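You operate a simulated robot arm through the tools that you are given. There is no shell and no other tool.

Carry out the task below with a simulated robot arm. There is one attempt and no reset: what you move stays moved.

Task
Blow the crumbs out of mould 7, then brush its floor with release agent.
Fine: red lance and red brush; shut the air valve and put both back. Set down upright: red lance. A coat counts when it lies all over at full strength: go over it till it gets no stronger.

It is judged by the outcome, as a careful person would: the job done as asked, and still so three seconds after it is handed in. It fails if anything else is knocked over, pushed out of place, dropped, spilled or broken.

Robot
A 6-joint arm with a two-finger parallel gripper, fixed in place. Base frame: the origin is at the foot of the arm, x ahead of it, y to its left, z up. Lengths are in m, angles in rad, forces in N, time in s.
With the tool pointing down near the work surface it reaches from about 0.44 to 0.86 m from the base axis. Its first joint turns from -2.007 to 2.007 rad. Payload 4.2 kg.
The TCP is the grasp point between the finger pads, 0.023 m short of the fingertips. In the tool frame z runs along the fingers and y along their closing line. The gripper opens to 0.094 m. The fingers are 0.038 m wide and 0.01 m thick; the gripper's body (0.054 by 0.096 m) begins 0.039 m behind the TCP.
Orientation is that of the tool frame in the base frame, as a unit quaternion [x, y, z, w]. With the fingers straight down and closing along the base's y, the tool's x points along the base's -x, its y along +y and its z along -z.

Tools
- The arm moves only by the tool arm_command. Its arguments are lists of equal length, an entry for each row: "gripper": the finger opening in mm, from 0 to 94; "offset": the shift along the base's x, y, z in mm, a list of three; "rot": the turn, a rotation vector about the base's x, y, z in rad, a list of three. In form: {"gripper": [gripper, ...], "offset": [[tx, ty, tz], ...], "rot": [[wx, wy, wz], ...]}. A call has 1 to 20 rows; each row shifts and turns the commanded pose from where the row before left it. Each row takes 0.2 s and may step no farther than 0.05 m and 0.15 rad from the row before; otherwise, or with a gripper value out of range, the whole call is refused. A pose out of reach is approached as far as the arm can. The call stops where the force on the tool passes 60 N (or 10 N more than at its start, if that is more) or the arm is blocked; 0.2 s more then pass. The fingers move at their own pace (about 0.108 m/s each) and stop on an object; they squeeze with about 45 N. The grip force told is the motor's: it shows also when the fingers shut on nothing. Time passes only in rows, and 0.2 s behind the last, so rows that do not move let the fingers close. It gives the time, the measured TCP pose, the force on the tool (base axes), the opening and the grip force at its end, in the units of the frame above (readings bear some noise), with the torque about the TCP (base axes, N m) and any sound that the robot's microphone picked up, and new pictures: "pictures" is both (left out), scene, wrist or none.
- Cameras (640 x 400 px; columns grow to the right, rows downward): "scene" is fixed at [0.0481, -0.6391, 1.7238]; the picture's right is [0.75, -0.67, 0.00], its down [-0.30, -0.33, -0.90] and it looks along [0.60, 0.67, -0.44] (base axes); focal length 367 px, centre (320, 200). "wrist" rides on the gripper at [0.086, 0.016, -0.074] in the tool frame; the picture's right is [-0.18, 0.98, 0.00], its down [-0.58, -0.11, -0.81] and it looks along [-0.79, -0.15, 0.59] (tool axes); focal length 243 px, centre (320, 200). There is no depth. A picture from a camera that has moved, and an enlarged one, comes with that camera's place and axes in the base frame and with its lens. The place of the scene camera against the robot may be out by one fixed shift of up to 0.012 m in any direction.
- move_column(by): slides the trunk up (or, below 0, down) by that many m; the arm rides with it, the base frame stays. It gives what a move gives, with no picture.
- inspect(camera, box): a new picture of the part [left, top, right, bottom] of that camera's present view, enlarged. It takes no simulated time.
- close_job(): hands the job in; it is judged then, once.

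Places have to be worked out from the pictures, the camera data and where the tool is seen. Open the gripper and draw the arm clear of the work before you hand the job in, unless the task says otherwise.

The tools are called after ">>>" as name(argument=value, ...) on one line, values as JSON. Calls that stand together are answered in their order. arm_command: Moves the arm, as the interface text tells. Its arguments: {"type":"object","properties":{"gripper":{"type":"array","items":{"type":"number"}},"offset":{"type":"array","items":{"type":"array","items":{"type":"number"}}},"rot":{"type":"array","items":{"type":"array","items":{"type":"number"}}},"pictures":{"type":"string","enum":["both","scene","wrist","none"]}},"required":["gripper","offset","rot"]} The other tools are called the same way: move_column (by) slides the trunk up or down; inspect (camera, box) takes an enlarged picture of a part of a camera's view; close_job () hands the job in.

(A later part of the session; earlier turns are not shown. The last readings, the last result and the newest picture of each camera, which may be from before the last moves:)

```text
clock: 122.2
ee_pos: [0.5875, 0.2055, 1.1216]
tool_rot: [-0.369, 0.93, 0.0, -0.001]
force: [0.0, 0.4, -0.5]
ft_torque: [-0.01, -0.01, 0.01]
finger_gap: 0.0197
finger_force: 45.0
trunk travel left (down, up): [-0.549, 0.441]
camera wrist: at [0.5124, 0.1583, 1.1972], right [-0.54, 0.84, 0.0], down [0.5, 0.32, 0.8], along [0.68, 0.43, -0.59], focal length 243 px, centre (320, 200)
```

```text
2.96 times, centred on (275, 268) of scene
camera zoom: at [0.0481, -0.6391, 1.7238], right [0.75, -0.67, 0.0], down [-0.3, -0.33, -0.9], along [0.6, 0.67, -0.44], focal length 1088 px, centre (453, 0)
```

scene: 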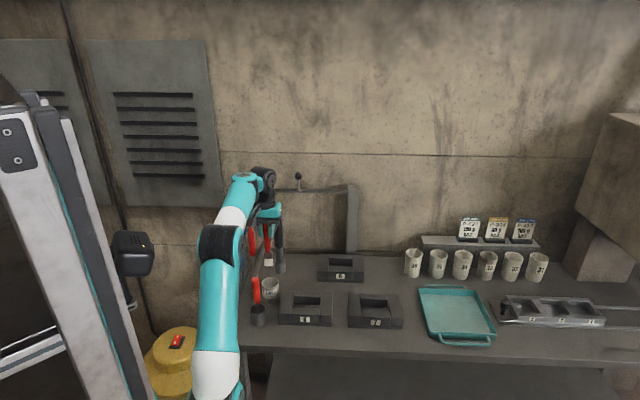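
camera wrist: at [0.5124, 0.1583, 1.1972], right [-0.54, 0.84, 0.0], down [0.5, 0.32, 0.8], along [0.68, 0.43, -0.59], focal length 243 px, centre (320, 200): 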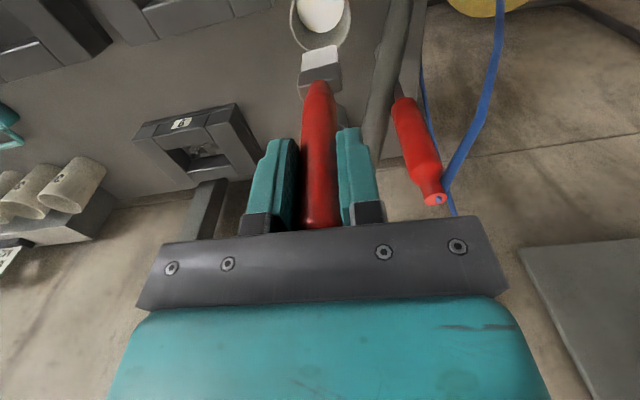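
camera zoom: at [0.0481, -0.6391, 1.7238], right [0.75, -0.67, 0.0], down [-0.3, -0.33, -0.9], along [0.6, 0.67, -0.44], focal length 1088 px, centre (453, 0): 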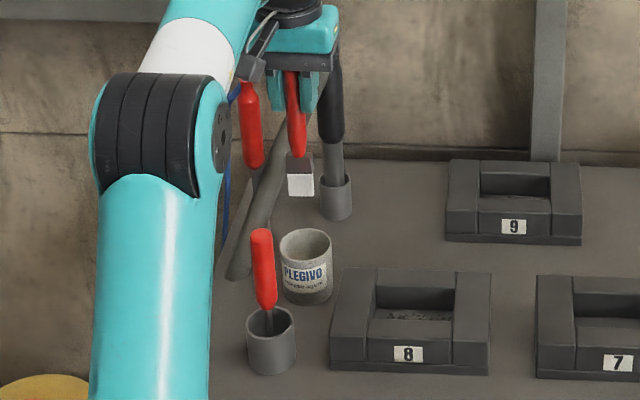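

The brush came out with white, wet bristles: about 28 mm wide along the bench direction, tip about 0.137 m below the grasp point. I'll raise it further and carry it over to mould 7.

>>> move_column(by=0.13)

>>> arm_command(gripper=[8, 8, 8, 8, 8, 8, 8, 8, 8], offset=[[24.4, -37.2, -12.5], [24.4, -37.2, -12.5], [24.4, -37.2, -12.5], [24.4, -37.2, -12.5], [24.4, -37.2, -12.5], [24.4, -37.2, -12.5], [24.4, -37.2, -12.5], [24.4, -37.2, -12.5], [0, 0, 0]], rot=[[0, 0, 0], [0, 0, 0], [0, 0, 0], [0, 0, 0], [0, 0, 0], [0, 0, 0], [0, 0, 0], [0, 0, 0], [0, 0, 0]])

>>> inspect(camera="wrist", box=[180, 0, 460, 180])

>>> inspect(camera="scene", box=[230, 180, 420, 340])

```text
clock: 123.8
ee_pos: [0.5885, 0.2046, 1.2516]
tool_rot: [-0.368, 0.93, 0.001, 0.0]
force: [-0.9, -0.2, -0.5]
ft_torque: [-0.01, -0.01, 0.0]
finger_gap: 0.0197
finger_force: 44.7
trunk travel left (down, up): [-0.679, 0.311]
```

```text
clock: 125.8
ee_pos: [0.7829, -0.0939, 1.1542]
tool_rot: [-0.368, 0.93, 0.001, -0.001]
force: [-0.3, -0.1, -0.3]
ft_torque: [-0.01, 0.01, -0.03]
finger_gap: 0.0199
finger_force: 45.1
trunk travel left (down, up): [-0.679, 0.311]
camera wrist: at [0.7076, -0.1402, 1.2289], right [-0.54, 0.84, 0.0], down [0.5, 0.32, 0.8], along [0.68, 0.43, -0.59], focal length 243 px, centre (320, 200)
```

scene: 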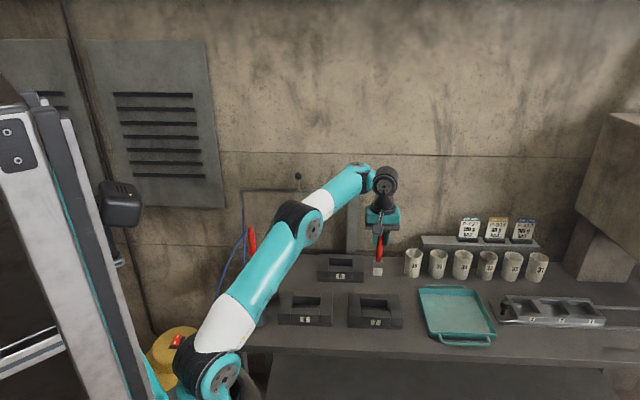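
wrist: 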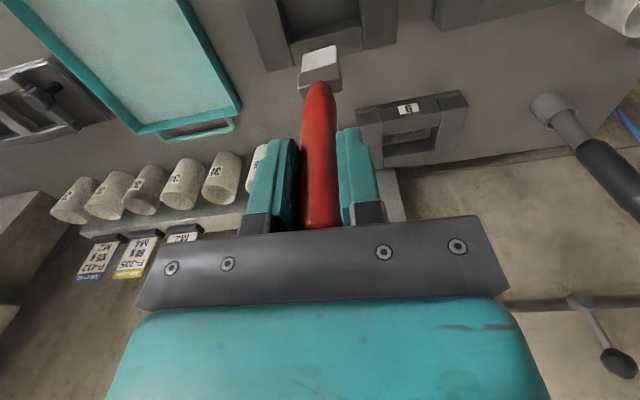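

```text
2.22 times, centred on (320, 90) of wrist
camera zoom: at [0.7076, -0.1402, 1.2289], right [-0.54, 0.84, 0.0], down [0.5, 0.32, 0.8], along [0.68, 0.43, -0.59], focal length 539 px, centre (320, 444)
```

zoom: 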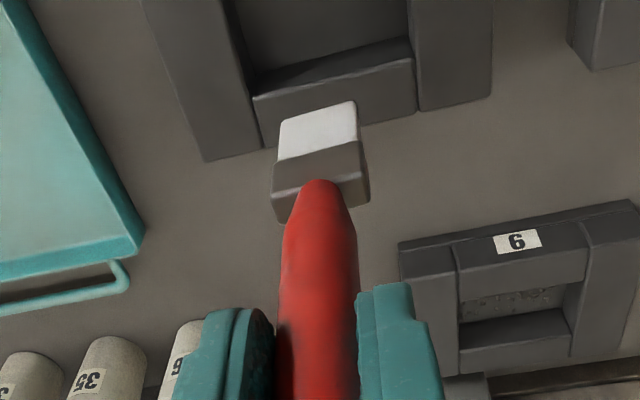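

```text
2.50 times, centred on (325, 260) of scene
camera zoom: at [0.0481, -0.6391, 1.7238], right [0.75, -0.67, 0.0], down [-0.3, -0.33, -0.9], along [0.6, 0.67, -0.44], focal length 918 px, centre (308, 50)
```

zoom: 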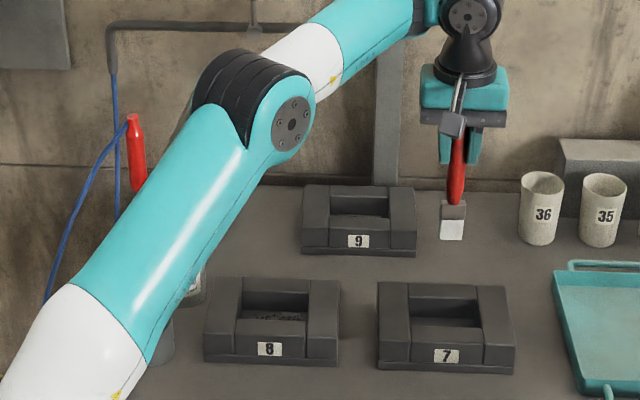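

The brush hangs over mould 7, aligned within ~2 mm of the pit centre. I'll lower it to just above the mould top and check alignment.

>>> move_column(by=-0.1)

>>> arm_command(gripper=[8], offset=[[0, 0, 0]], rot=[[0, 0, 0]])

>>> inspect(camera="wrist", box=[200, 0, 440, 160])

>>> inspect(camera="scene", box=[335, 260, 415, 335])

```text
clock: 127.2
ee_pos: [0.7831, -0.0926, 1.0537]
tool_rot: [-0.368, 0.93, 0.001, -0.001]
force: [0.0, -0.5, -0.8]
ft_torque: [0.02, -0.01, -0.01]
finger_gap: 0.02
finger_force: 45.7
trunk travel left (down, up): [-0.579, 0.411]
```

```text
clock: 127.6
ee_pos: [0.7823, -0.0926, 1.0545]
tool_rot: [-0.369, 0.93, 0.0, -0.002]
force: [-0.5, 1.2, -0.1]
ft_torque: [0.01, -0.02, -0.01]
finger_gap: 0.0198
finger_force: 44.8
trunk travel left (down, up): [-0.579, 0.411]
camera wrist: at [0.7074, -0.1398, 1.129], right [-0.54, 0.84, 0.0], down [0.5, 0.32, 0.8], along [0.68, 0.43, -0.59], focal length 243 px, centre (320, 200)
```

scene: 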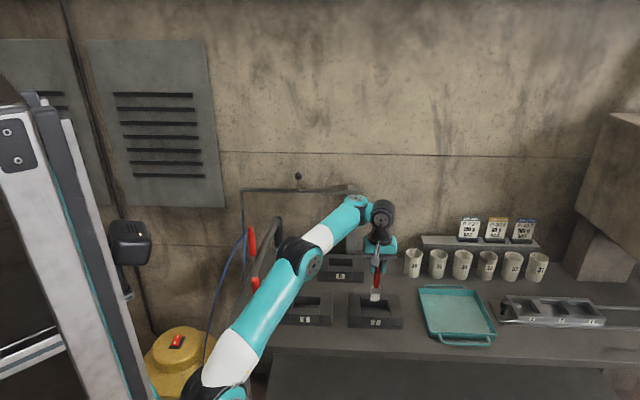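
wrist: 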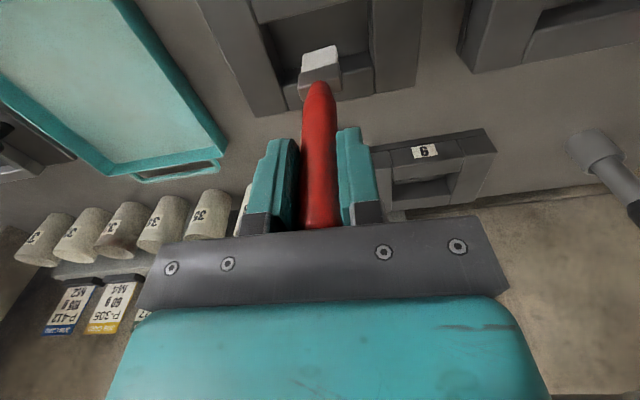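

```text
2.50 times, centred on (320, 80) of wrist
camera zoom: at [0.7074, -0.1398, 1.129], right [-0.54, 0.84, 0.0], down [0.5, 0.32, 0.8], along [0.68, 0.43, -0.59], focal length 606 px, centre (320, 500)
```

zoom: 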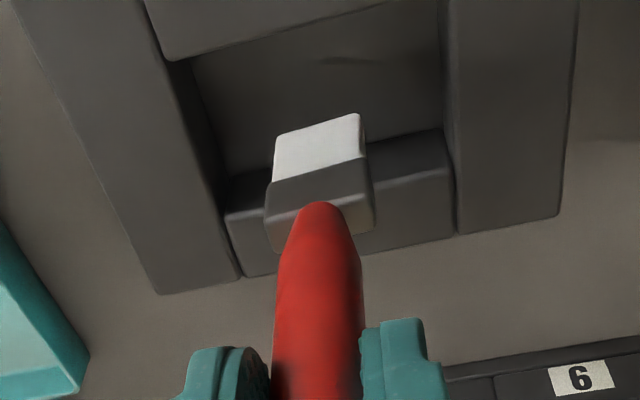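

```text
5.33 times, centred on (375, 298) of scene
camera zoom: at [0.0481, -0.6391, 1.7238], right [0.75, -0.67, 0.0], down [-0.3, -0.33, -0.9], along [0.6, 0.67, -0.44], focal length 1959 px, centre (27, -320)
```

zoom: 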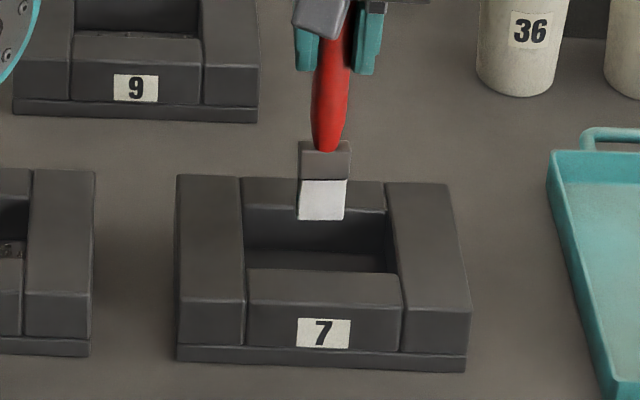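

The view is clear: the pit is clean, floor at z≈0.871, and the brush is centred in it. I'll lower the brush into the pit to about 6 mm above the floor.

>>> move_column(by=-0.04)

>>> arm_command(gripper=[8, 8, 8, 8], offset=[[0, 0, -3], [0, 0, -3], [0, 0, -2], [0, 0, 0]], rot=[[0, 0, 0], [0, 0, 0], [0, 0, 0], [0, 0, 0]])

>>> inspect(camera="wrist", box=[200, 0, 440, 160])

>>> inspect(camera="scene", box=[345, 275, 410, 335])

```text
clock: 128.4
ee_pos: [0.7836, -0.0941, 1.0142]
tool_rot: [-0.369, 0.929, 0.001, -0.001]
force: [0.3, -0.3, -0.1]
ft_torque: [0.02, 0.0, -0.02]
finger_gap: 0.02
finger_force: 45.3
trunk travel left (down, up): [-0.539, 0.451]
```

```text
clock: 129.4
ee_pos: [0.7819, -0.0934, 1.0055]
tool_rot: [-0.367, 0.93, 0.001, -0.001]
force: [-0.6, -0.6, -0.2]
ft_torque: [0.01, -0.01, 0.02]
finger_gap: 0.0199
finger_force: 44.9
trunk travel left (down, up): [-0.539, 0.451]
camera wrist: at [0.7073, -0.1399, 1.081], right [-0.54, 0.84, 0.0], down [0.5, 0.32, 0.8], along [0.68, 0.43, -0.59], focal length 243 px, centre (320, 200)
```

scene: 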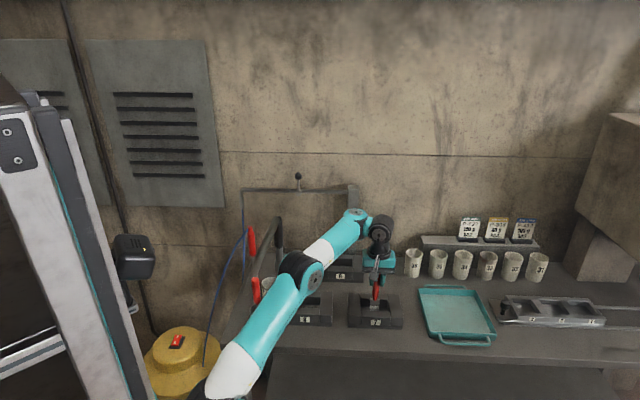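
wrist: 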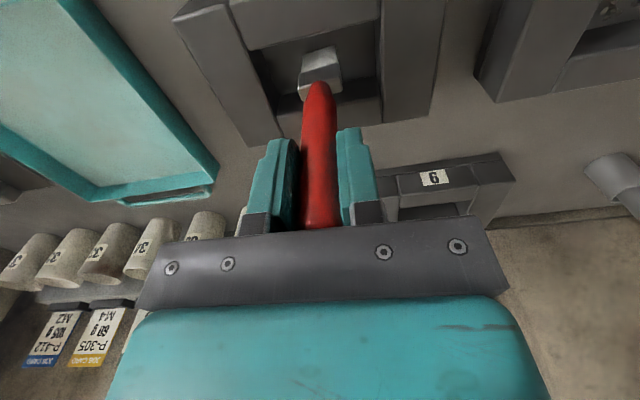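

```text
2.50 times, centred on (320, 80) of wrist
camera zoom: at [0.7073, -0.1399, 1.081], right [-0.54, 0.84, 0.0], down [0.5, 0.32, 0.8], along [0.68, 0.43, -0.59], focal length 606 px, centre (320, 500)
```

zoom: 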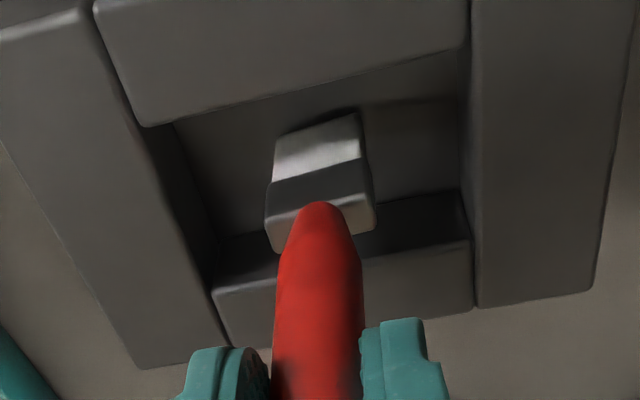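

```text
6.67 times, centred on (378, 305) of scene
camera zoom: at [0.0481, -0.6391, 1.7238], right [0.75, -0.67, 0.0], down [-0.3, -0.33, -0.9], along [0.6, 0.67, -0.44], focal length 2449 px, centre (-63, -500)
```

zoom: 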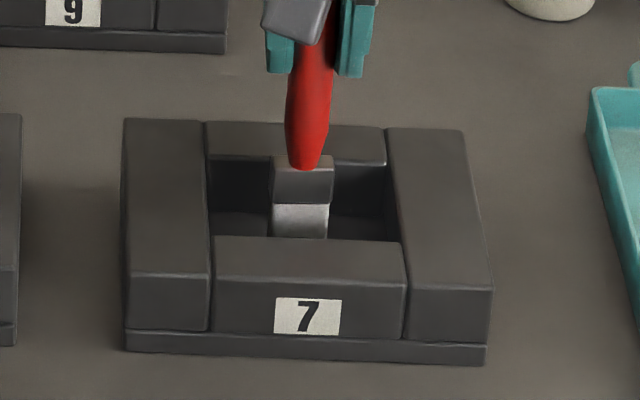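

The bristles are in the pit, just short of the floor with no contact force. I'll lower in 1.5 mm steps until I feel the floor.

>>> arm_command(gripper=[8, 8, 8], offset=[[0, 0, -1.5], [0, 0, -1.5], [0, 0, 0]], rot=[[0, 0, 0], [0, 0, 0], [0, 0, 0]], pictures="none")

>>> arm_command(gripper=[8, 8, 8], offset=[[0, 0, -1.5], [0, 0, -1], [0, 0, 0]], rot=[[0, 0, 0], [0, 0, 0], [0, 0, 0]], pictures="wrist")

>>> inspect(camera="wrist", box=[200, 0, 440, 160])

```text
clock: 130.2
ee_pos: [0.783, -0.0926, 1.0028]
tool_rot: [-0.368, 0.93, 0.0, -0.001]
force: [-0.6, 0.4, -0.5]
ft_torque: [0.03, 0.03, -0.02]
finger_gap: 0.0196
finger_force: 45.2
trunk travel left (down, up): [-0.539, 0.451]
```

```text
clock: 131.0
ee_pos: [0.7828, -0.0931, 1.0014]
tool_rot: [-0.368, 0.93, 0.0, 0.0]
force: [0.5, 0.0, 0.2]
ft_torque: [0.0, 0.0, -0.01]
finger_gap: 0.0198
finger_force: 44.4
trunk travel left (down, up): [-0.539, 0.451]
camera wrist: at [0.7075, -0.1397, 1.0757], right [-0.54, 0.84, 0.0], down [0.5, 0.32, 0.8], along [0.68, 0.43, -0.59], focal length 243 px, centre (320, 200)
```

wrist: 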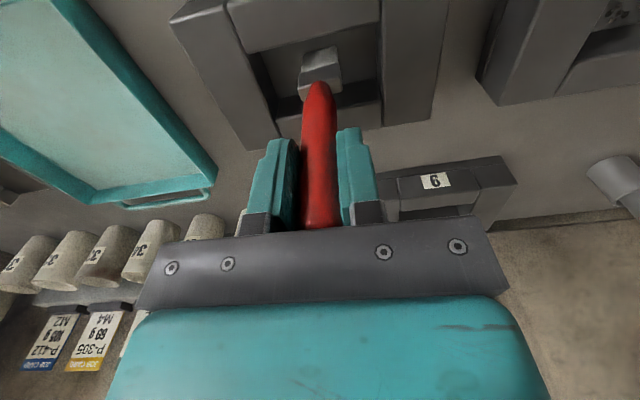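

```text
2.50 times, centred on (320, 80) of wrist
camera zoom: at [0.7075, -0.1397, 1.0757], right [-0.54, 0.84, 0.0], down [0.5, 0.32, 0.8], along [0.68, 0.43, -0.59], focal length 606 px, centre (320, 500)
```

zoom: 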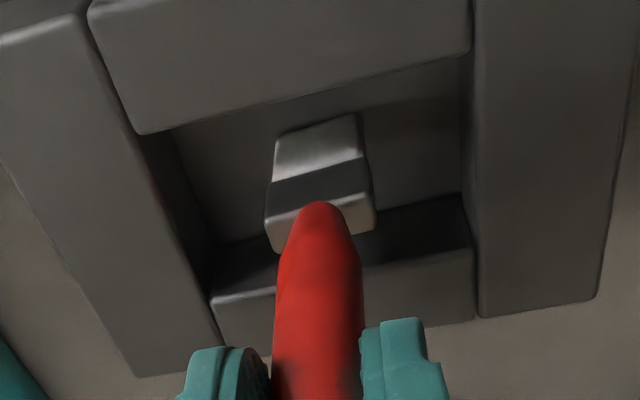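

Still no contact force; the tip looks to be practically on the floor (soft bristles). I'll do a short test stroke and see whether it leaves a coat.

>>> arm_command(gripper=[8, 8, 8, 8, 8, 8], offset=[[-5.3, -5.3, 0], [-5.3, -5.3, 0], [7.1, 7.0, 0], [7.1, 7.0, 0], [7.1, 7.0, 0], [0, 0, 0]], rot=[[0, 0, 0], [0, 0, 0], [0, 0, 0], [0, 0, 0], [0, 0, 0], [0, 0, 0]])

>>> inspect(camera="wrist", box=[200, 0, 440, 160])

>>> inspect(camera="scene", box=[345, 275, 410, 335])

```text
clock: 132.4
ee_pos: [0.794, -0.0821, 1.0011]
tool_rot: [-0.367, 0.93, 0.001, -0.001]
force: [0.1, -0.1, -0.4]
ft_torque: [0.01, 0.0, 0.03]
finger_gap: 0.0197
finger_force: 45.1
trunk travel left (down, up): [-0.539, 0.451]
camera wrist: at [0.7181, -0.129, 1.0759], right [-0.54, 0.84, 0.0], down [0.5, 0.32, 0.8], along [0.68, 0.43, -0.59], focal length 243 px, centre (320, 200)
```

scene: 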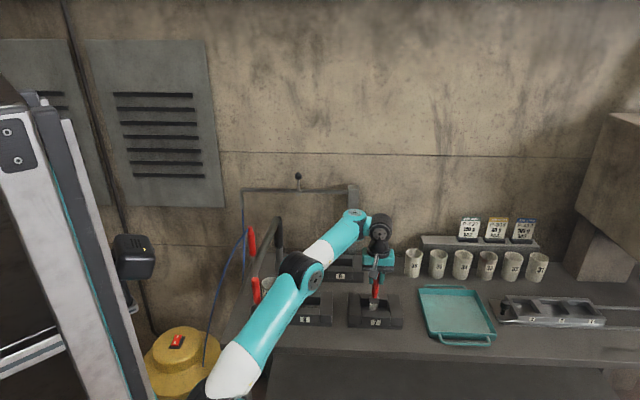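
wrist: 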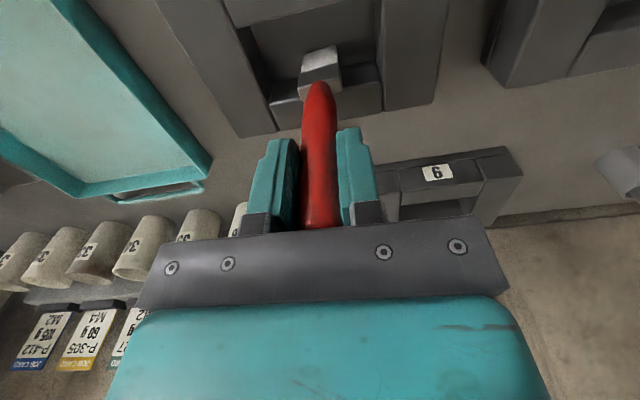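

```text
2.50 times, centred on (320, 80) of wrist
camera zoom: at [0.7181, -0.129, 1.0759], right [-0.54, 0.84, 0.0], down [0.5, 0.32, 0.8], along [0.68, 0.43, -0.59], focal length 606 px, centre (320, 500)
```

zoom: 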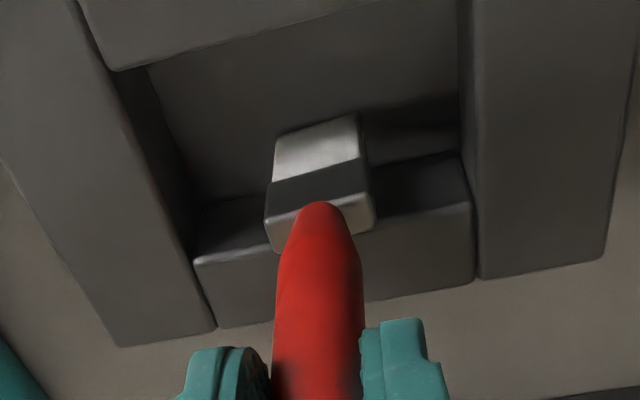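

```text
6.67 times, centred on (378, 305) of scene
camera zoom: at [0.0481, -0.6391, 1.7238], right [0.75, -0.67, 0.0], down [-0.3, -0.33, -0.9], along [0.6, 0.67, -0.44], focal length 2449 px, centre (-63, -500)
```

zoom: 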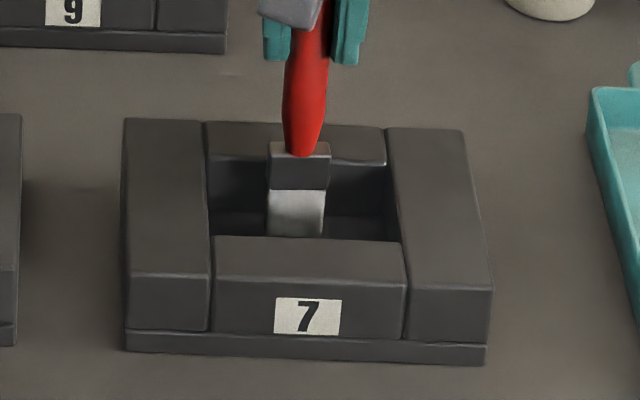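

No coat yet, and the shadow is offset from the bristles, so the tip is still above the floor. I'll go lower in small steps, watching the force.

>>> arm_command(gripper=[8, 8, 8], offset=[[-7, -7, -2], [0, 0, -2], [0, 0, 0]], rot=[[0, 0, 0], [0, 0, 0], [0, 0, 0]], pictures="none")

>>> arm_command(gripper=[8, 8, 8], offset=[[0, 0, -2], [0, 0, -2], [0, 0, 0]], rot=[[0, 0, 0], [0, 0, 0], [0, 0, 0]], pictures="wrist")

>>> inspect(camera="wrist", box=[200, 0, 440, 160])

```text
clock: 133.2
ee_pos: [0.7868, -0.0897, 0.9992]
tool_rot: [-0.368, 0.93, -0.001, 0.001]
force: [4.2, 2.3, 23.7]
ft_torque: [0.39, -0.59, -0.06]
finger_gap: 0.0199
finger_force: 45.3
trunk travel left (down, up): [-0.539, 0.451]
```

```text
clock: 134.0
ee_pos: [0.7849, -0.0893, 0.9945]
tool_rot: [-0.367, 0.93, 0.0, 0.0]
force: [0.7, -3.2, 31.7]
ft_torque: [-0.37, -0.01, -0.03]
finger_gap: 0.0199
finger_force: 44.9
trunk travel left (down, up): [-0.539, 0.451]
camera wrist: at [0.71, -0.1364, 1.0693], right [-0.54, 0.84, 0.0], down [0.5, 0.32, 0.81], along [0.68, 0.43, -0.59], focal length 243 px, centre (320, 200)
```

wrist: 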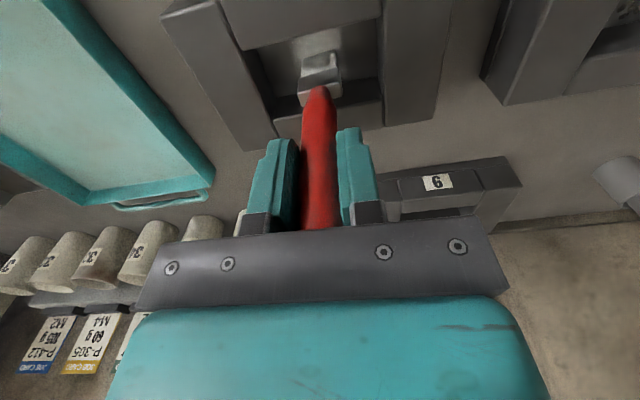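

```text
2.50 times, centred on (320, 80) of wrist
camera zoom: at [0.71, -0.1364, 1.0693], right [-0.54, 0.84, 0.0], down [0.5, 0.32, 0.81], along [0.68, 0.43, -0.59], focal length 606 px, centre (320, 500)
```

zoom: 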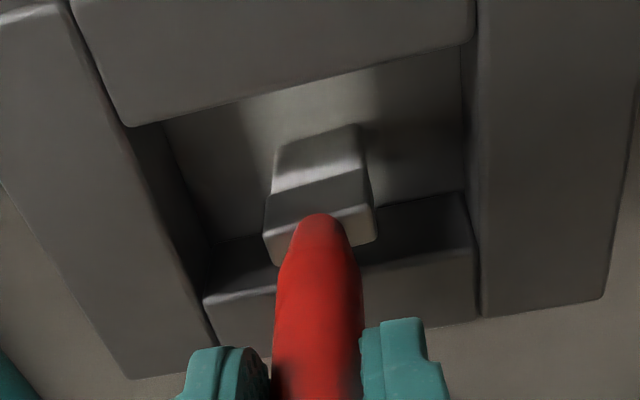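

Contact: a light coat has appeared around the bristles, but the force is too high (32 N; the handle slid ~4 mm up in the fingers). I'll ease off 2 mm and check the force.

>>> arm_command(gripper=[8, 8], offset=[[0, 0, 2.0], [0, 0, 0]], rot=[[0, 0, 0], [0, 0, 0]], pictures="none")

```text
clock: 134.6
ee_pos: [0.7863, -0.0897, 0.9958]
tool_rot: [-0.368, 0.93, 0.0, -0.003]
force: [0.2, -2.8, 18.8]
ft_torque: [-0.38, 0.06, -0.03]
finger_gap: 0.0199
finger_force: 44.7
trunk travel left (down, up): [-0.539, 0.451]
```

>>> arm_command(gripper=[8, 8], offset=[[0, 0, 1.8], [0, 0, 0]], rot=[[0, 0, 0], [0, 0, 0]], pictures="none")

```text
clock: 135.2
ee_pos: [0.7863, -0.0891, 0.9946]
tool_rot: [-0.368, 0.93, 0.001, -0.003]
force: [0.4, -0.5, 0.4]
ft_torque: [-0.03, -0.07, 0.0]
finger_gap: 0.0201
finger_force: 45.1
trunk travel left (down, up): [-0.539, 0.451]
```

Contact is released now, so the floor is right at the bristle tips. I'll apply a light touch (0.6 mm) and start brushing: strokes across the pit at the centre, then toward the +e end.

>>> arm_command(gripper=[8, 8, 8, 8, 8, 8, 8], offset=[[0, 0, -0.6], [7.5, 7.35, 0], [-6.25, -6.13, 0], [-6.25, -6.13, 0], [-6.25, -6.13, 0], [-6.25, -6.13, 0], [0, 0, 0]], rot=[[0, 0, 0], [0, 0, 0], [0, 0, 0], [0, 0, 0], [0, 0, 0], [0, 0, 0], [0, 0, 0]])

>>> inspect(camera="wrist", box=[200, 0, 440, 160])

>>> inspect(camera="scene", box=[345, 275, 410, 335])

```text
clock: 136.8
ee_pos: [0.7717, -0.1062, 0.9961]
tool_rot: [-0.368, 0.93, 0.001, -0.002]
force: [5.2, 5.5, -0.6]
ft_torque: [0.44, -0.45, -0.07]
finger_gap: 0.02
finger_force: 45.4
trunk travel left (down, up): [-0.539, 0.451]
camera wrist: at [0.6954, -0.1529, 1.0718], right [-0.54, 0.84, 0.0], down [0.5, 0.32, 0.8], along [0.68, 0.43, -0.6], focal length 243 px, centre (320, 200)
```

scene: 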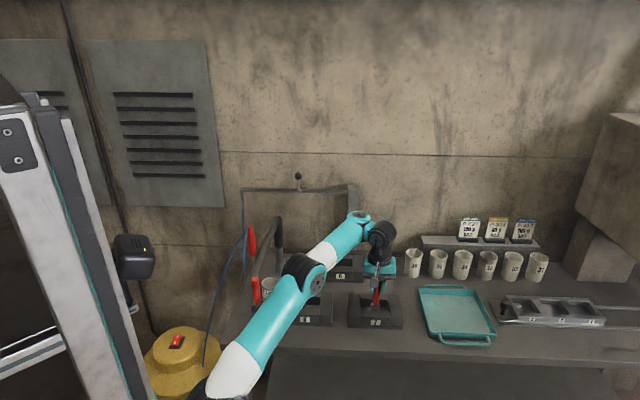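
wrist: 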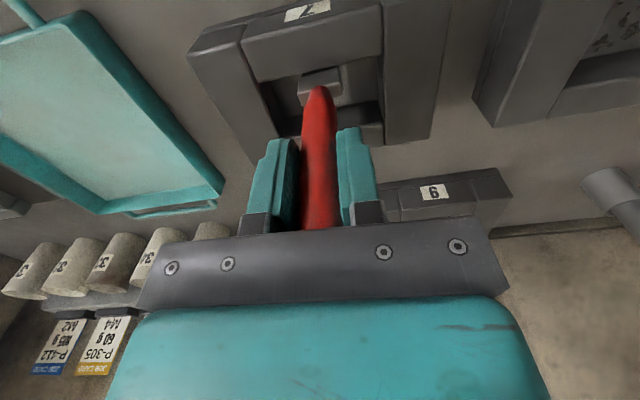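

```text
2.50 times, centred on (320, 80) of wrist
camera zoom: at [0.6954, -0.1529, 1.0718], right [-0.54, 0.84, 0.0], down [0.5, 0.32, 0.8], along [0.68, 0.43, -0.6], focal length 606 px, centre (320, 500)
```

zoom: 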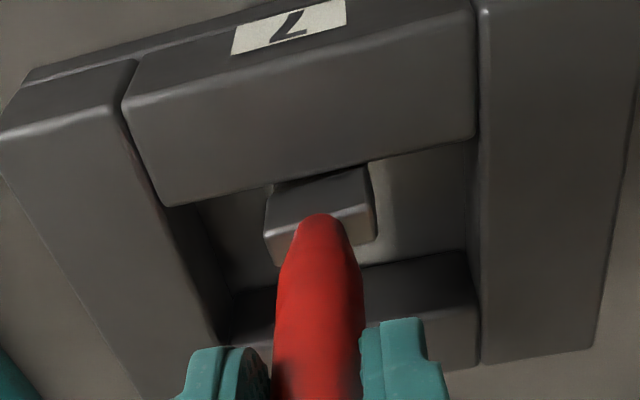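

```text
6.67 times, centred on (378, 305) of scene
camera zoom: at [0.0481, -0.6391, 1.7238], right [0.75, -0.67, 0.0], down [-0.3, -0.33, -0.9], along [0.6, 0.67, -0.44], focal length 2449 px, centre (-63, -500)
```

zoom: 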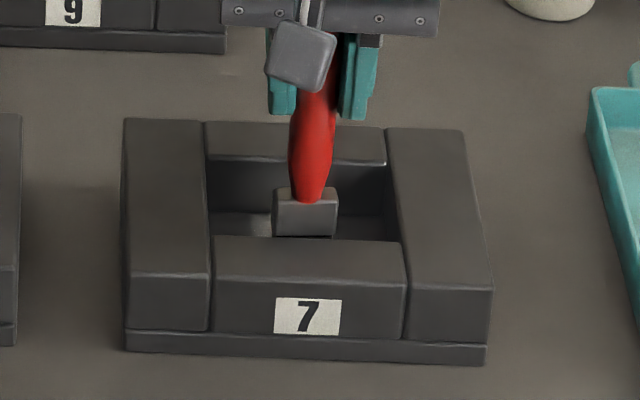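

There's a visible coat starting, and the brush touches the front wall at this end of the stroke (7 N), so I'll keep strokes within ±15 mm. Now a full pass: columns toward +e, then back across to −e.

>>> arm_command(gripper=[8, 8, 8, 8, 8, 8, 8, 8, 8, 8, 8, 8, 8, 8, 8, 8, 8, 8, 8, 8], offset=[[10.9, -8.95, 0], [7.1, 7.0, 0], [7.1, 7.0, 0], [7.1, 7.0, 0], [9.1, -9.3, 0], [-7.1, -7.0, 0], [-7.1, -7.0, 0], [-7.1, -7.0, 0], [-9.1, 9.3, 0], [-9.1, 9.3, 0], [7.1, 7.0, 0], [7.1, 7.0, 0], [7.1, 7.0, 0], [-9.8, 10, 0], [-7.1, -7.0, 0], [-7.1, -7.0, 0], [-7.1, -7.0, 0], [-8.4, 8.6, 0], [7.1, 7.0, 0], [7.1, 7.0, 0]], rot=[[0, 0, 0], [0, 0, 0], [0, 0, 0], [0, 0, 0], [0, 0, 0], [0, 0, 0], [0, 0, 0], [0, 0, 0], [0, 0, 0], [0, 0, 0], [0, 0, 0], [0, 0, 0], [0, 0, 0], [0, 0, 0], [0, 0, 0], [0, 0, 0], [0, 0, 0], [0, 0, 0], [0, 0, 0], [0, 0, 0]])

>>> inspect(camera="wrist", box=[200, 0, 440, 160])

>>> inspect(camera="scene", box=[345, 275, 410, 335])

```text
clock: 141.0
ee_pos: [0.7797, -0.0723, 1.0039]
tool_rot: [-0.368, 0.93, 0.0, -0.001]
force: [-0.2, 0.1, -0.5]
ft_torque: [0.0, 0.01, -0.01]
finger_gap: 0.0199
finger_force: 44.9
out of reach, approached as far as the arm can: row 17, 18
trunk travel left (down, up): [-0.539, 0.451]
camera wrist: at [0.7044, -0.1201, 1.0789], right [-0.54, 0.84, 0.0], down [0.5, 0.32, 0.8], along [0.68, 0.43, -0.59], focal length 243 px, centre (320, 200)
```

scene: 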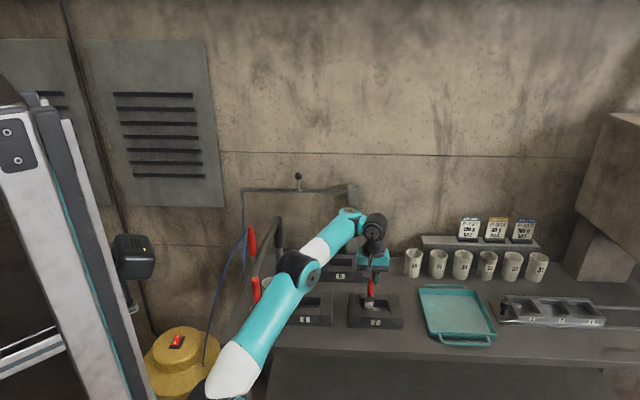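
wrist: 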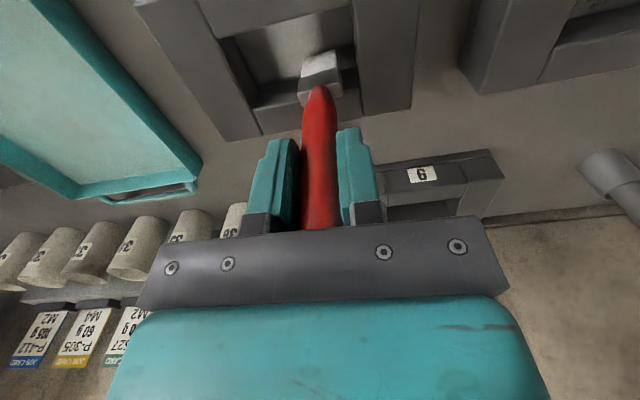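

```text
2.50 times, centred on (320, 80) of wrist
camera zoom: at [0.7044, -0.1201, 1.0789], right [-0.54, 0.84, 0.0], down [0.5, 0.32, 0.8], along [0.68, 0.43, -0.59], focal length 606 px, centre (320, 500)
```

zoom: 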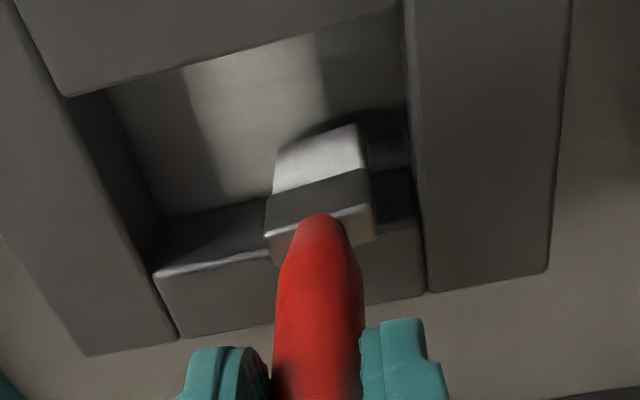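

```text
6.67 times, centred on (378, 305) of scene
camera zoom: at [0.0481, -0.6391, 1.7238], right [0.75, -0.67, 0.0], down [-0.3, -0.33, -0.9], along [0.6, 0.67, -0.44], focal length 2449 px, centre (-63, -500)
```

zoom: 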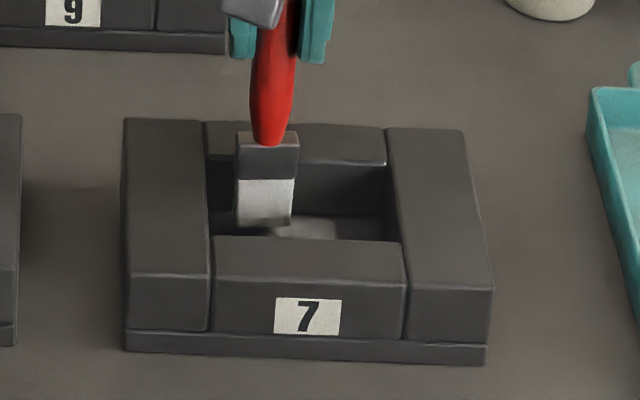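

I can see a clear light band in the middle of the floor; elsewhere the coat is still faint. Near the −e side the arm hit its inner limit and lifted off. I'll shift 30 mm between arm and trunk to get more room before continuing.

>>> arm_command(gripper=[8, 8, 8], offset=[[3, -3, 15], [0, 0, 15], [0, 0, 0]], rot=[[0, 0, 0], [0, 0, 0], [0, 0, 0]], pictures="none")

>>> move_column(by=-0.03)

>>> arm_command(gripper=[8, 8], offset=[[0, 0, -4], [0, 0, 0]], rot=[[0, 0, 0], [0, 0, 0]], pictures="wrist")

>>> inspect(camera="wrist", box=[200, 0, 440, 160])

```text
clock: 141.8
ee_pos: [0.783, -0.0768, 1.034]
tool_rot: [-0.368, 0.93, 0.001, -0.002]
force: [0.6, -0.8, 1.0]
ft_torque: [0.02, 0.01, -0.01]
finger_gap: 0.0197
finger_force: 44.9
trunk travel left (down, up): [-0.539, 0.451]
```

```text
clock: 142.5
ee_pos: [0.7819, -0.0767, 1.0043]
tool_rot: [-0.369, 0.929, 0.001, -0.001]
force: [-0.1, 0.8, -0.6]
ft_torque: [0.02, -0.01, 0.03]
finger_gap: 0.0202
finger_force: 44.7
trunk travel left (down, up): [-0.509, 0.481]
```

```text
clock: 143.1
ee_pos: [0.7819, -0.0756, 1.0002]
tool_rot: [-0.368, 0.93, 0.0, -0.001]
force: [-0.7, -0.7, -0.7]
ft_torque: [0.03, 0.01, 0.0]
finger_gap: 0.0198
finger_force: 45.1
trunk travel left (down, up): [-0.509, 0.481]
camera wrist: at [0.7066, -0.1233, 1.0753], right [-0.54, 0.84, 0.0], down [0.5, 0.32, 0.8], along [0.68, 0.43, -0.59], focal length 243 px, centre (320, 200)
```

wrist: 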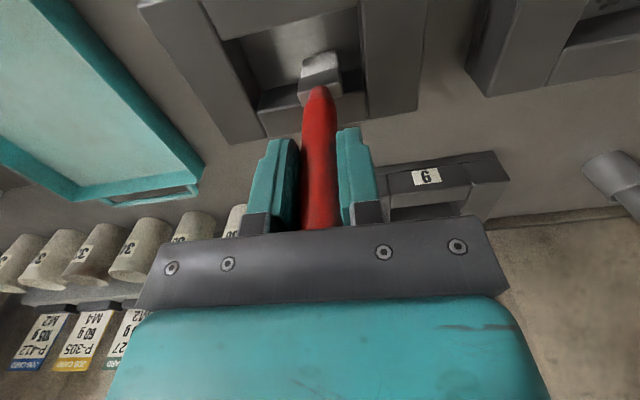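

```text
2.50 times, centred on (320, 80) of wrist
camera zoom: at [0.7066, -0.1233, 1.0753], right [-0.54, 0.84, 0.0], down [0.5, 0.32, 0.8], along [0.68, 0.43, -0.59], focal length 606 px, centre (320, 500)
```

zoom: 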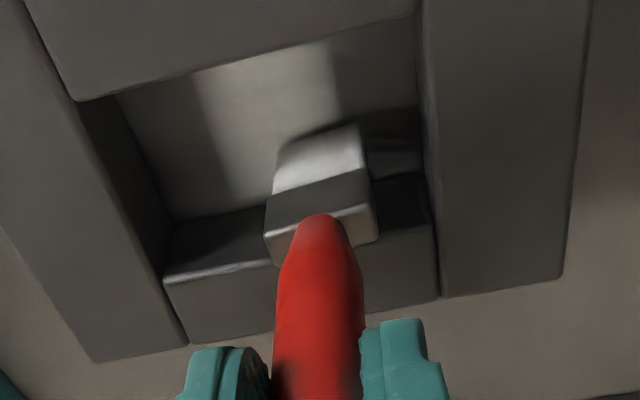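

The band spans about ±20 mm around the centre, so only the firmly pressed part took; the later strokes were too light. I'll lower onto the floor again and find a steady 8–12 N press.

>>> arm_command(gripper=[8, 8, 8], offset=[[-3, -3, -3.5], [0, 0, -1.3], [0, 0, 0]], rot=[[0, 0, 0], [0, 0, 0], [0, 0, 0]], pictures="none")

```text
clock: 143.9
ee_pos: [0.7782, -0.0784, 0.9961]
tool_rot: [-0.368, 0.93, 0.001, -0.001]
force: [-0.4, 0.1, -0.4]
ft_torque: [0.01, 0.0, 0.04]
finger_gap: 0.02
finger_force: 45.2
trunk travel left (down, up): [-0.509, 0.481]
```

>>> arm_command(gripper=[8, 8], offset=[[0, 0, -0.8], [0, 0, 0]], rot=[[0, 0, 0], [0, 0, 0]], pictures="none")

>>> arm_command(gripper=[8, 8], offset=[[0, 0, -0.8], [0, 0, 0]], rot=[[0, 0, 0], [0, 0, 0]], pictures="none")

```text
clock: 144.5
ee_pos: [0.779, -0.0799, 0.9941]
tool_rot: [-0.367, 0.93, 0.0, -0.001]
force: [0.2, 0.2, 2.4]
ft_torque: [-0.05, 0.05, 0.02]
finger_gap: 0.0199
finger_force: 45.0
trunk travel left (down, up): [-0.509, 0.481]
```

```text
clock: 145.1
ee_pos: [0.7783, -0.0794, 0.9946]
tool_rot: [-0.368, 0.93, 0.0, -0.001]
force: [1.2, 0.3, 11.2]
ft_torque: [0.05, -0.13, 0.02]
finger_gap: 0.0197
finger_force: 45.2
trunk travel left (down, up): [-0.509, 0.481]
```

That's about 11 N of steady contact. I'll brush the −e half now: down-stroke here, shift toward the −e end, and stroke back.

>>> arm_command(gripper=[8, 8, 8, 8, 8, 8, 8, 8, 8, 8], offset=[[-5.2, -5.1, 0], [-5.2, -5.1, 0], [-5.2, -5.1, 0], [-5, 5.1, 0], [-5, 5.1, 0], [5.2, 5.1, 0], [5.2, 5.1, 0], [5.2, 5.1, 0], [5.2, 5.1, 0], [0, 0, 0]], rot=[[0, 0, 0], [0, 0, 0], [0, 0, 0], [0, 0, 0], [0, 0, 0], [0, 0, 0], [0, 0, 0], [0, 0, 0], [0, 0, 0], [0, 0, 0]], pictures="wrist")

>>> inspect(camera="wrist", box=[200, 0, 440, 160])

```text
clock: 147.3
ee_pos: [0.7739, -0.0623, 0.9943]
tool_rot: [-0.368, 0.93, 0.0, -0.001]
force: [-4.9, -4.9, 18.7]
ft_torque: [-0.49, 0.49, -0.01]
finger_gap: 0.0198
finger_force: 45.7
trunk travel left (down, up): [-0.509, 0.481]
camera wrist: at [0.6984, -0.1108, 1.0693], right [-0.54, 0.84, 0.0], down [0.5, 0.32, 0.81], along [0.68, 0.43, -0.59], focal length 243 px, centre (320, 200)
```

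wrist: 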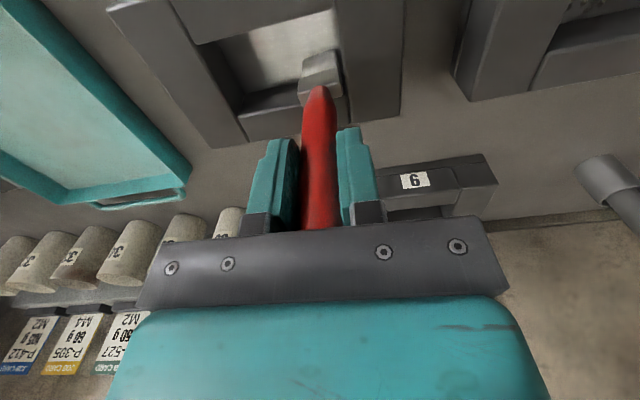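

```text
2.50 times, centred on (320, 80) of wrist
camera zoom: at [0.6984, -0.1108, 1.0693], right [-0.54, 0.84, 0.0], down [0.5, 0.32, 0.81], along [0.68, 0.43, -0.59], focal length 606 px, centre (320, 500)
```

zoom: 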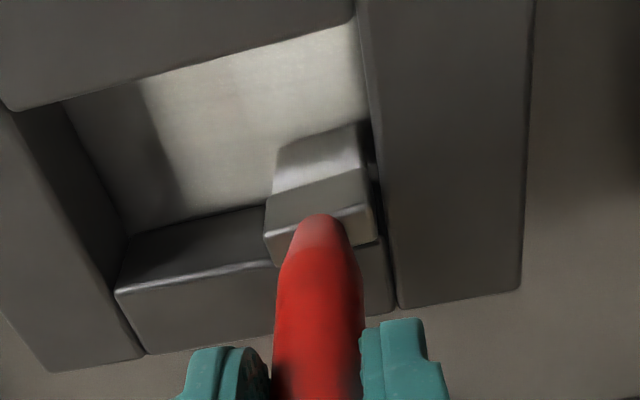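

Now the coat is clearly visible and bright on the −e half and centre. I'll continue with the same press, working stroke by stroke toward the +e end.

>>> arm_command(gripper=[8, 8, 8, 8, 8, 8, 8, 8, 8, 8, 8, 8, 8, 8, 8, 8, 8, 8, 8, 8], offset=[[-5.7, -5.6, 0], [-5, -4.9, 0], [-5, -4.9, 0], [-5, -4.9, 0], [9.1, -9.3, 0], [5, 4.9, 0], [5, 4.9, 0], [5, 4.9, 0], [5, 4.9, 0], [9.1, -9.3, 0], [-5, -4.9, 0], [-5, -4.9, 0], [-5, -4.9, 0], [-5, -4.9, 0], [9.1, -9.3, 0], [5, 4.9, 0], [5, 4.9, 0], [5, 4.9, 0], [5, 4.9, 0], [0, 0, 0]], rot=[[0, 0, 0], [0, 0, 0], [0, 0, 0], [0, 0, 0], [0, 0, 0], [0, 0, 0], [0, 0, 0], [0, 0, 0], [0, 0, 0], [0, 0, 0], [0, 0, 0], [0, 0, 0], [0, 0, 0], [0, 0, 0], [0, 0, 0], [0, 0, 0], [0, 0, 0], [0, 0, 0], [0, 0, 0], [0, 0, 0]], pictures="wrist")

>>> inspect(camera="wrist", box=[200, 0, 440, 160])

```text
clock: 151.5
ee_pos: [0.7999, -0.0938, 0.9933]
tool_rot: [-0.367, 0.93, -0.001, -0.001]
force: [-3.6, -2.2, 12.3]
ft_torque: [-0.32, 0.39, 0.05]
finger_gap: 0.02
finger_force: 44.4
trunk travel left (down, up): [-0.509, 0.481]
camera wrist: at [0.7249, -0.1399, 1.0691], right [-0.54, 0.84, 0.0], down [0.5, 0.32, 0.81], along [0.68, 0.43, -0.59], focal length 243 px, centre (320, 200)
```

wrist: 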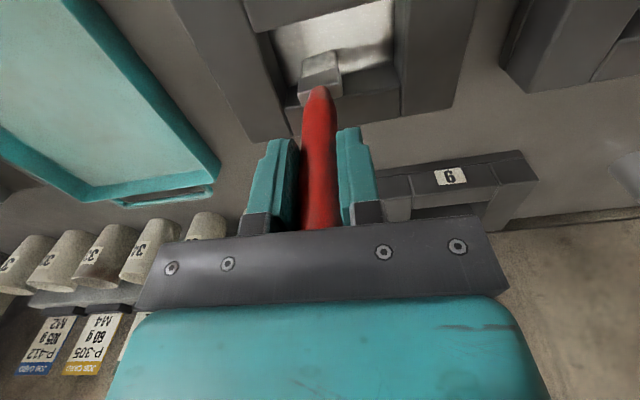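

```text
2.50 times, centred on (320, 80) of wrist
camera zoom: at [0.7249, -0.1399, 1.0691], right [-0.54, 0.84, 0.0], down [0.5, 0.32, 0.81], along [0.68, 0.43, -0.59], focal length 606 px, centre (320, 500)
```

zoom: 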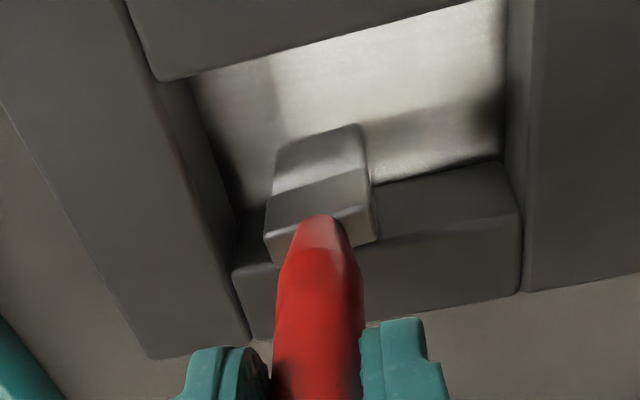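

The bright coat now covers most of the floor; the +e end strip remains. Next strokes at the +e end.

>>> arm_command(gripper=[8, 8, 8, 8, 8, 8, 8, 8, 8, 8, 8], offset=[[4.5, -4.6, 0], [4.5, -4.6, 0], [-5, -4.9, 0], [-5, -4.9, 0], [-5, -4.9, 0], [-5, -4.9, 0], [5, 4.9, 0], [5, 4.9, 0], [5, 4.9, 0], [5, 4.9, 0], [0, 0, 0]], rot=[[0, 0, 0], [0, 0, 0], [0, 0, 0], [0, 0, 0], [0, 0, 0], [0, 0, 0], [0, 0, 0], [0, 0, 0], [0, 0, 0], [0, 0, 0], [0, 0, 0]], pictures="wrist")

>>> inspect(camera="wrist", box=[200, 0, 440, 160])

```text
clock: 153.9
ee_pos: [0.8089, -0.1008, 0.9937]
tool_rot: [-0.368, 0.93, 0.001, -0.001]
force: [-2.0, -1.4, 4.6]
ft_torque: [-0.11, 0.13, 0.02]
finger_gap: 0.02
finger_force: 45.5
trunk travel left (down, up): [-0.509, 0.481]
camera wrist: at [0.7343, -0.1483, 1.0691], right [-0.54, 0.84, 0.0], down [0.5, 0.32, 0.8], along [0.68, 0.43, -0.59], focal length 243 px, centre (320, 200)
```

wrist: 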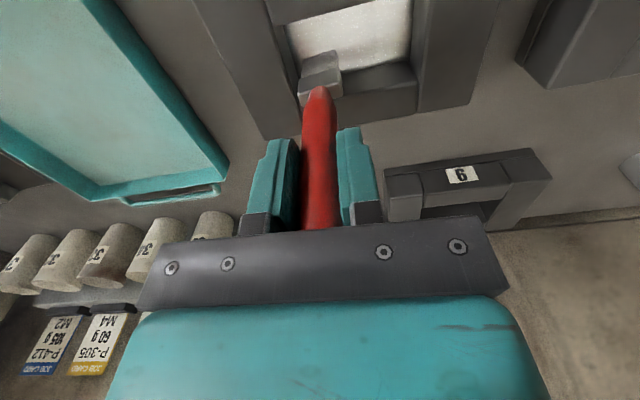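

```text
2.50 times, centred on (320, 80) of wrist
camera zoom: at [0.7343, -0.1483, 1.0691], right [-0.54, 0.84, 0.0], down [0.5, 0.32, 0.8], along [0.68, 0.43, -0.59], focal length 606 px, centre (320, 500)
```

zoom: 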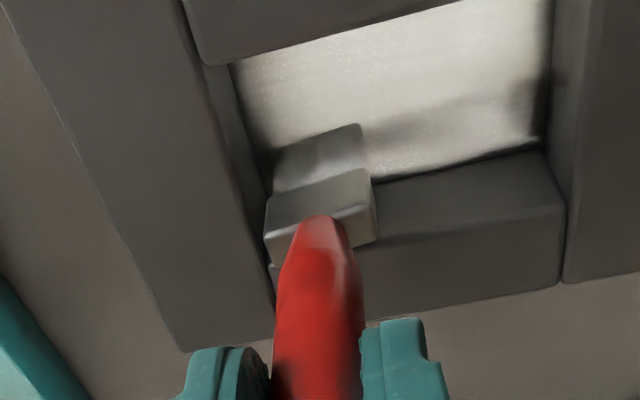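

The whole floor now shows a white coat. I'll go over it again: along the edges all round, then more cross strokes, and compare whether it gets any stronger.

>>> arm_command(gripper=[8, 8, 8, 8, 8, 8, 8, 8, 8, 8, 8, 8, 8, 8, 8, 8, 8, 8, 8, 8], offset=[[-5, -4.9, -0.6], [-5, -4.9, 0], [-5, -4.9, 0], [-5, -4.9, 0], [-7.3, 7.4, 0], [-7.3, 7.4, 0], [-7.3, 7.4, 0], [-7.3, 7.4, 0], [-7.3, 7.4, 0], [5, 4.9, 0], [5, 4.9, 0], [5, 4.9, 0], [5, 4.9, 0], [7.3, -7.4, 0], [7.3, -7.4, 0], [7.3, -7.4, 0], [7.3, -7.4, 0], [7.3, -7.4, 0], [0, 0, 0], [0, 0, 0]], rot=[[0, 0, 0], [0, 0, 0], [0, 0, 0], [0, 0, 0], [0, 0, 0], [0, 0, 0], [0, 0, 0], [0, 0, 0], [0, 0, 0], [0, 0, 0], [0, 0, 0], [0, 0, 0], [0, 0, 0], [0, 0, 0], [0, 0, 0], [0, 0, 0], [0, 0, 0], [0, 0, 0], [0, 0, 0], [0, 0, 0]], pictures="wrist")

>>> inspect(camera="wrist", box=[200, 0, 440, 160])

```text
clock: 158.1
ee_pos: [0.8087, -0.1025, 0.9932]
tool_rot: [-0.367, 0.93, -0.001, -0.001]
force: [-3.3, 0.7, 15.1]
ft_torque: [-0.01, 0.33, -0.01]
finger_gap: 0.0202
finger_force: 45.0
trunk travel left (down, up): [-0.509, 0.481]
camera wrist: at [0.7337, -0.149, 1.0687], right [-0.54, 0.84, 0.0], down [0.5, 0.32, 0.81], along [0.68, 0.43, -0.59], focal length 243 px, centre (320, 200)
```

wrist: 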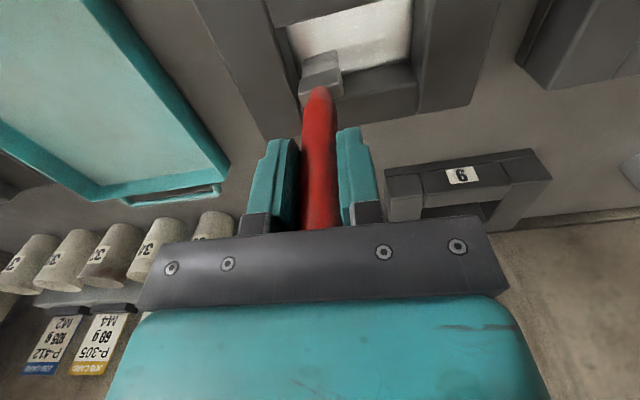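

```text
2.50 times, centred on (320, 80) of wrist
camera zoom: at [0.7337, -0.149, 1.0687], right [-0.54, 0.84, 0.0], down [0.5, 0.32, 0.81], along [0.68, 0.43, -0.59], focal length 606 px, centre (320, 500)
```

zoom: 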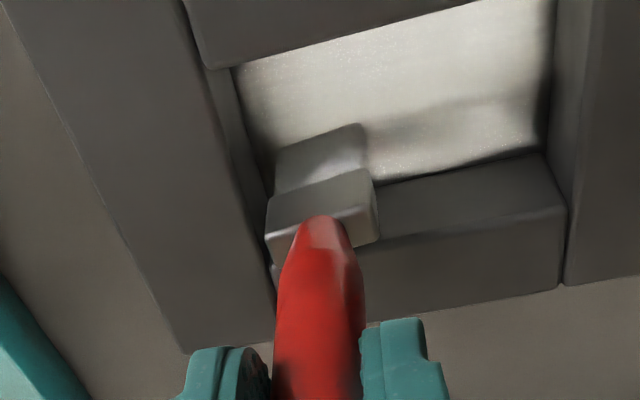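

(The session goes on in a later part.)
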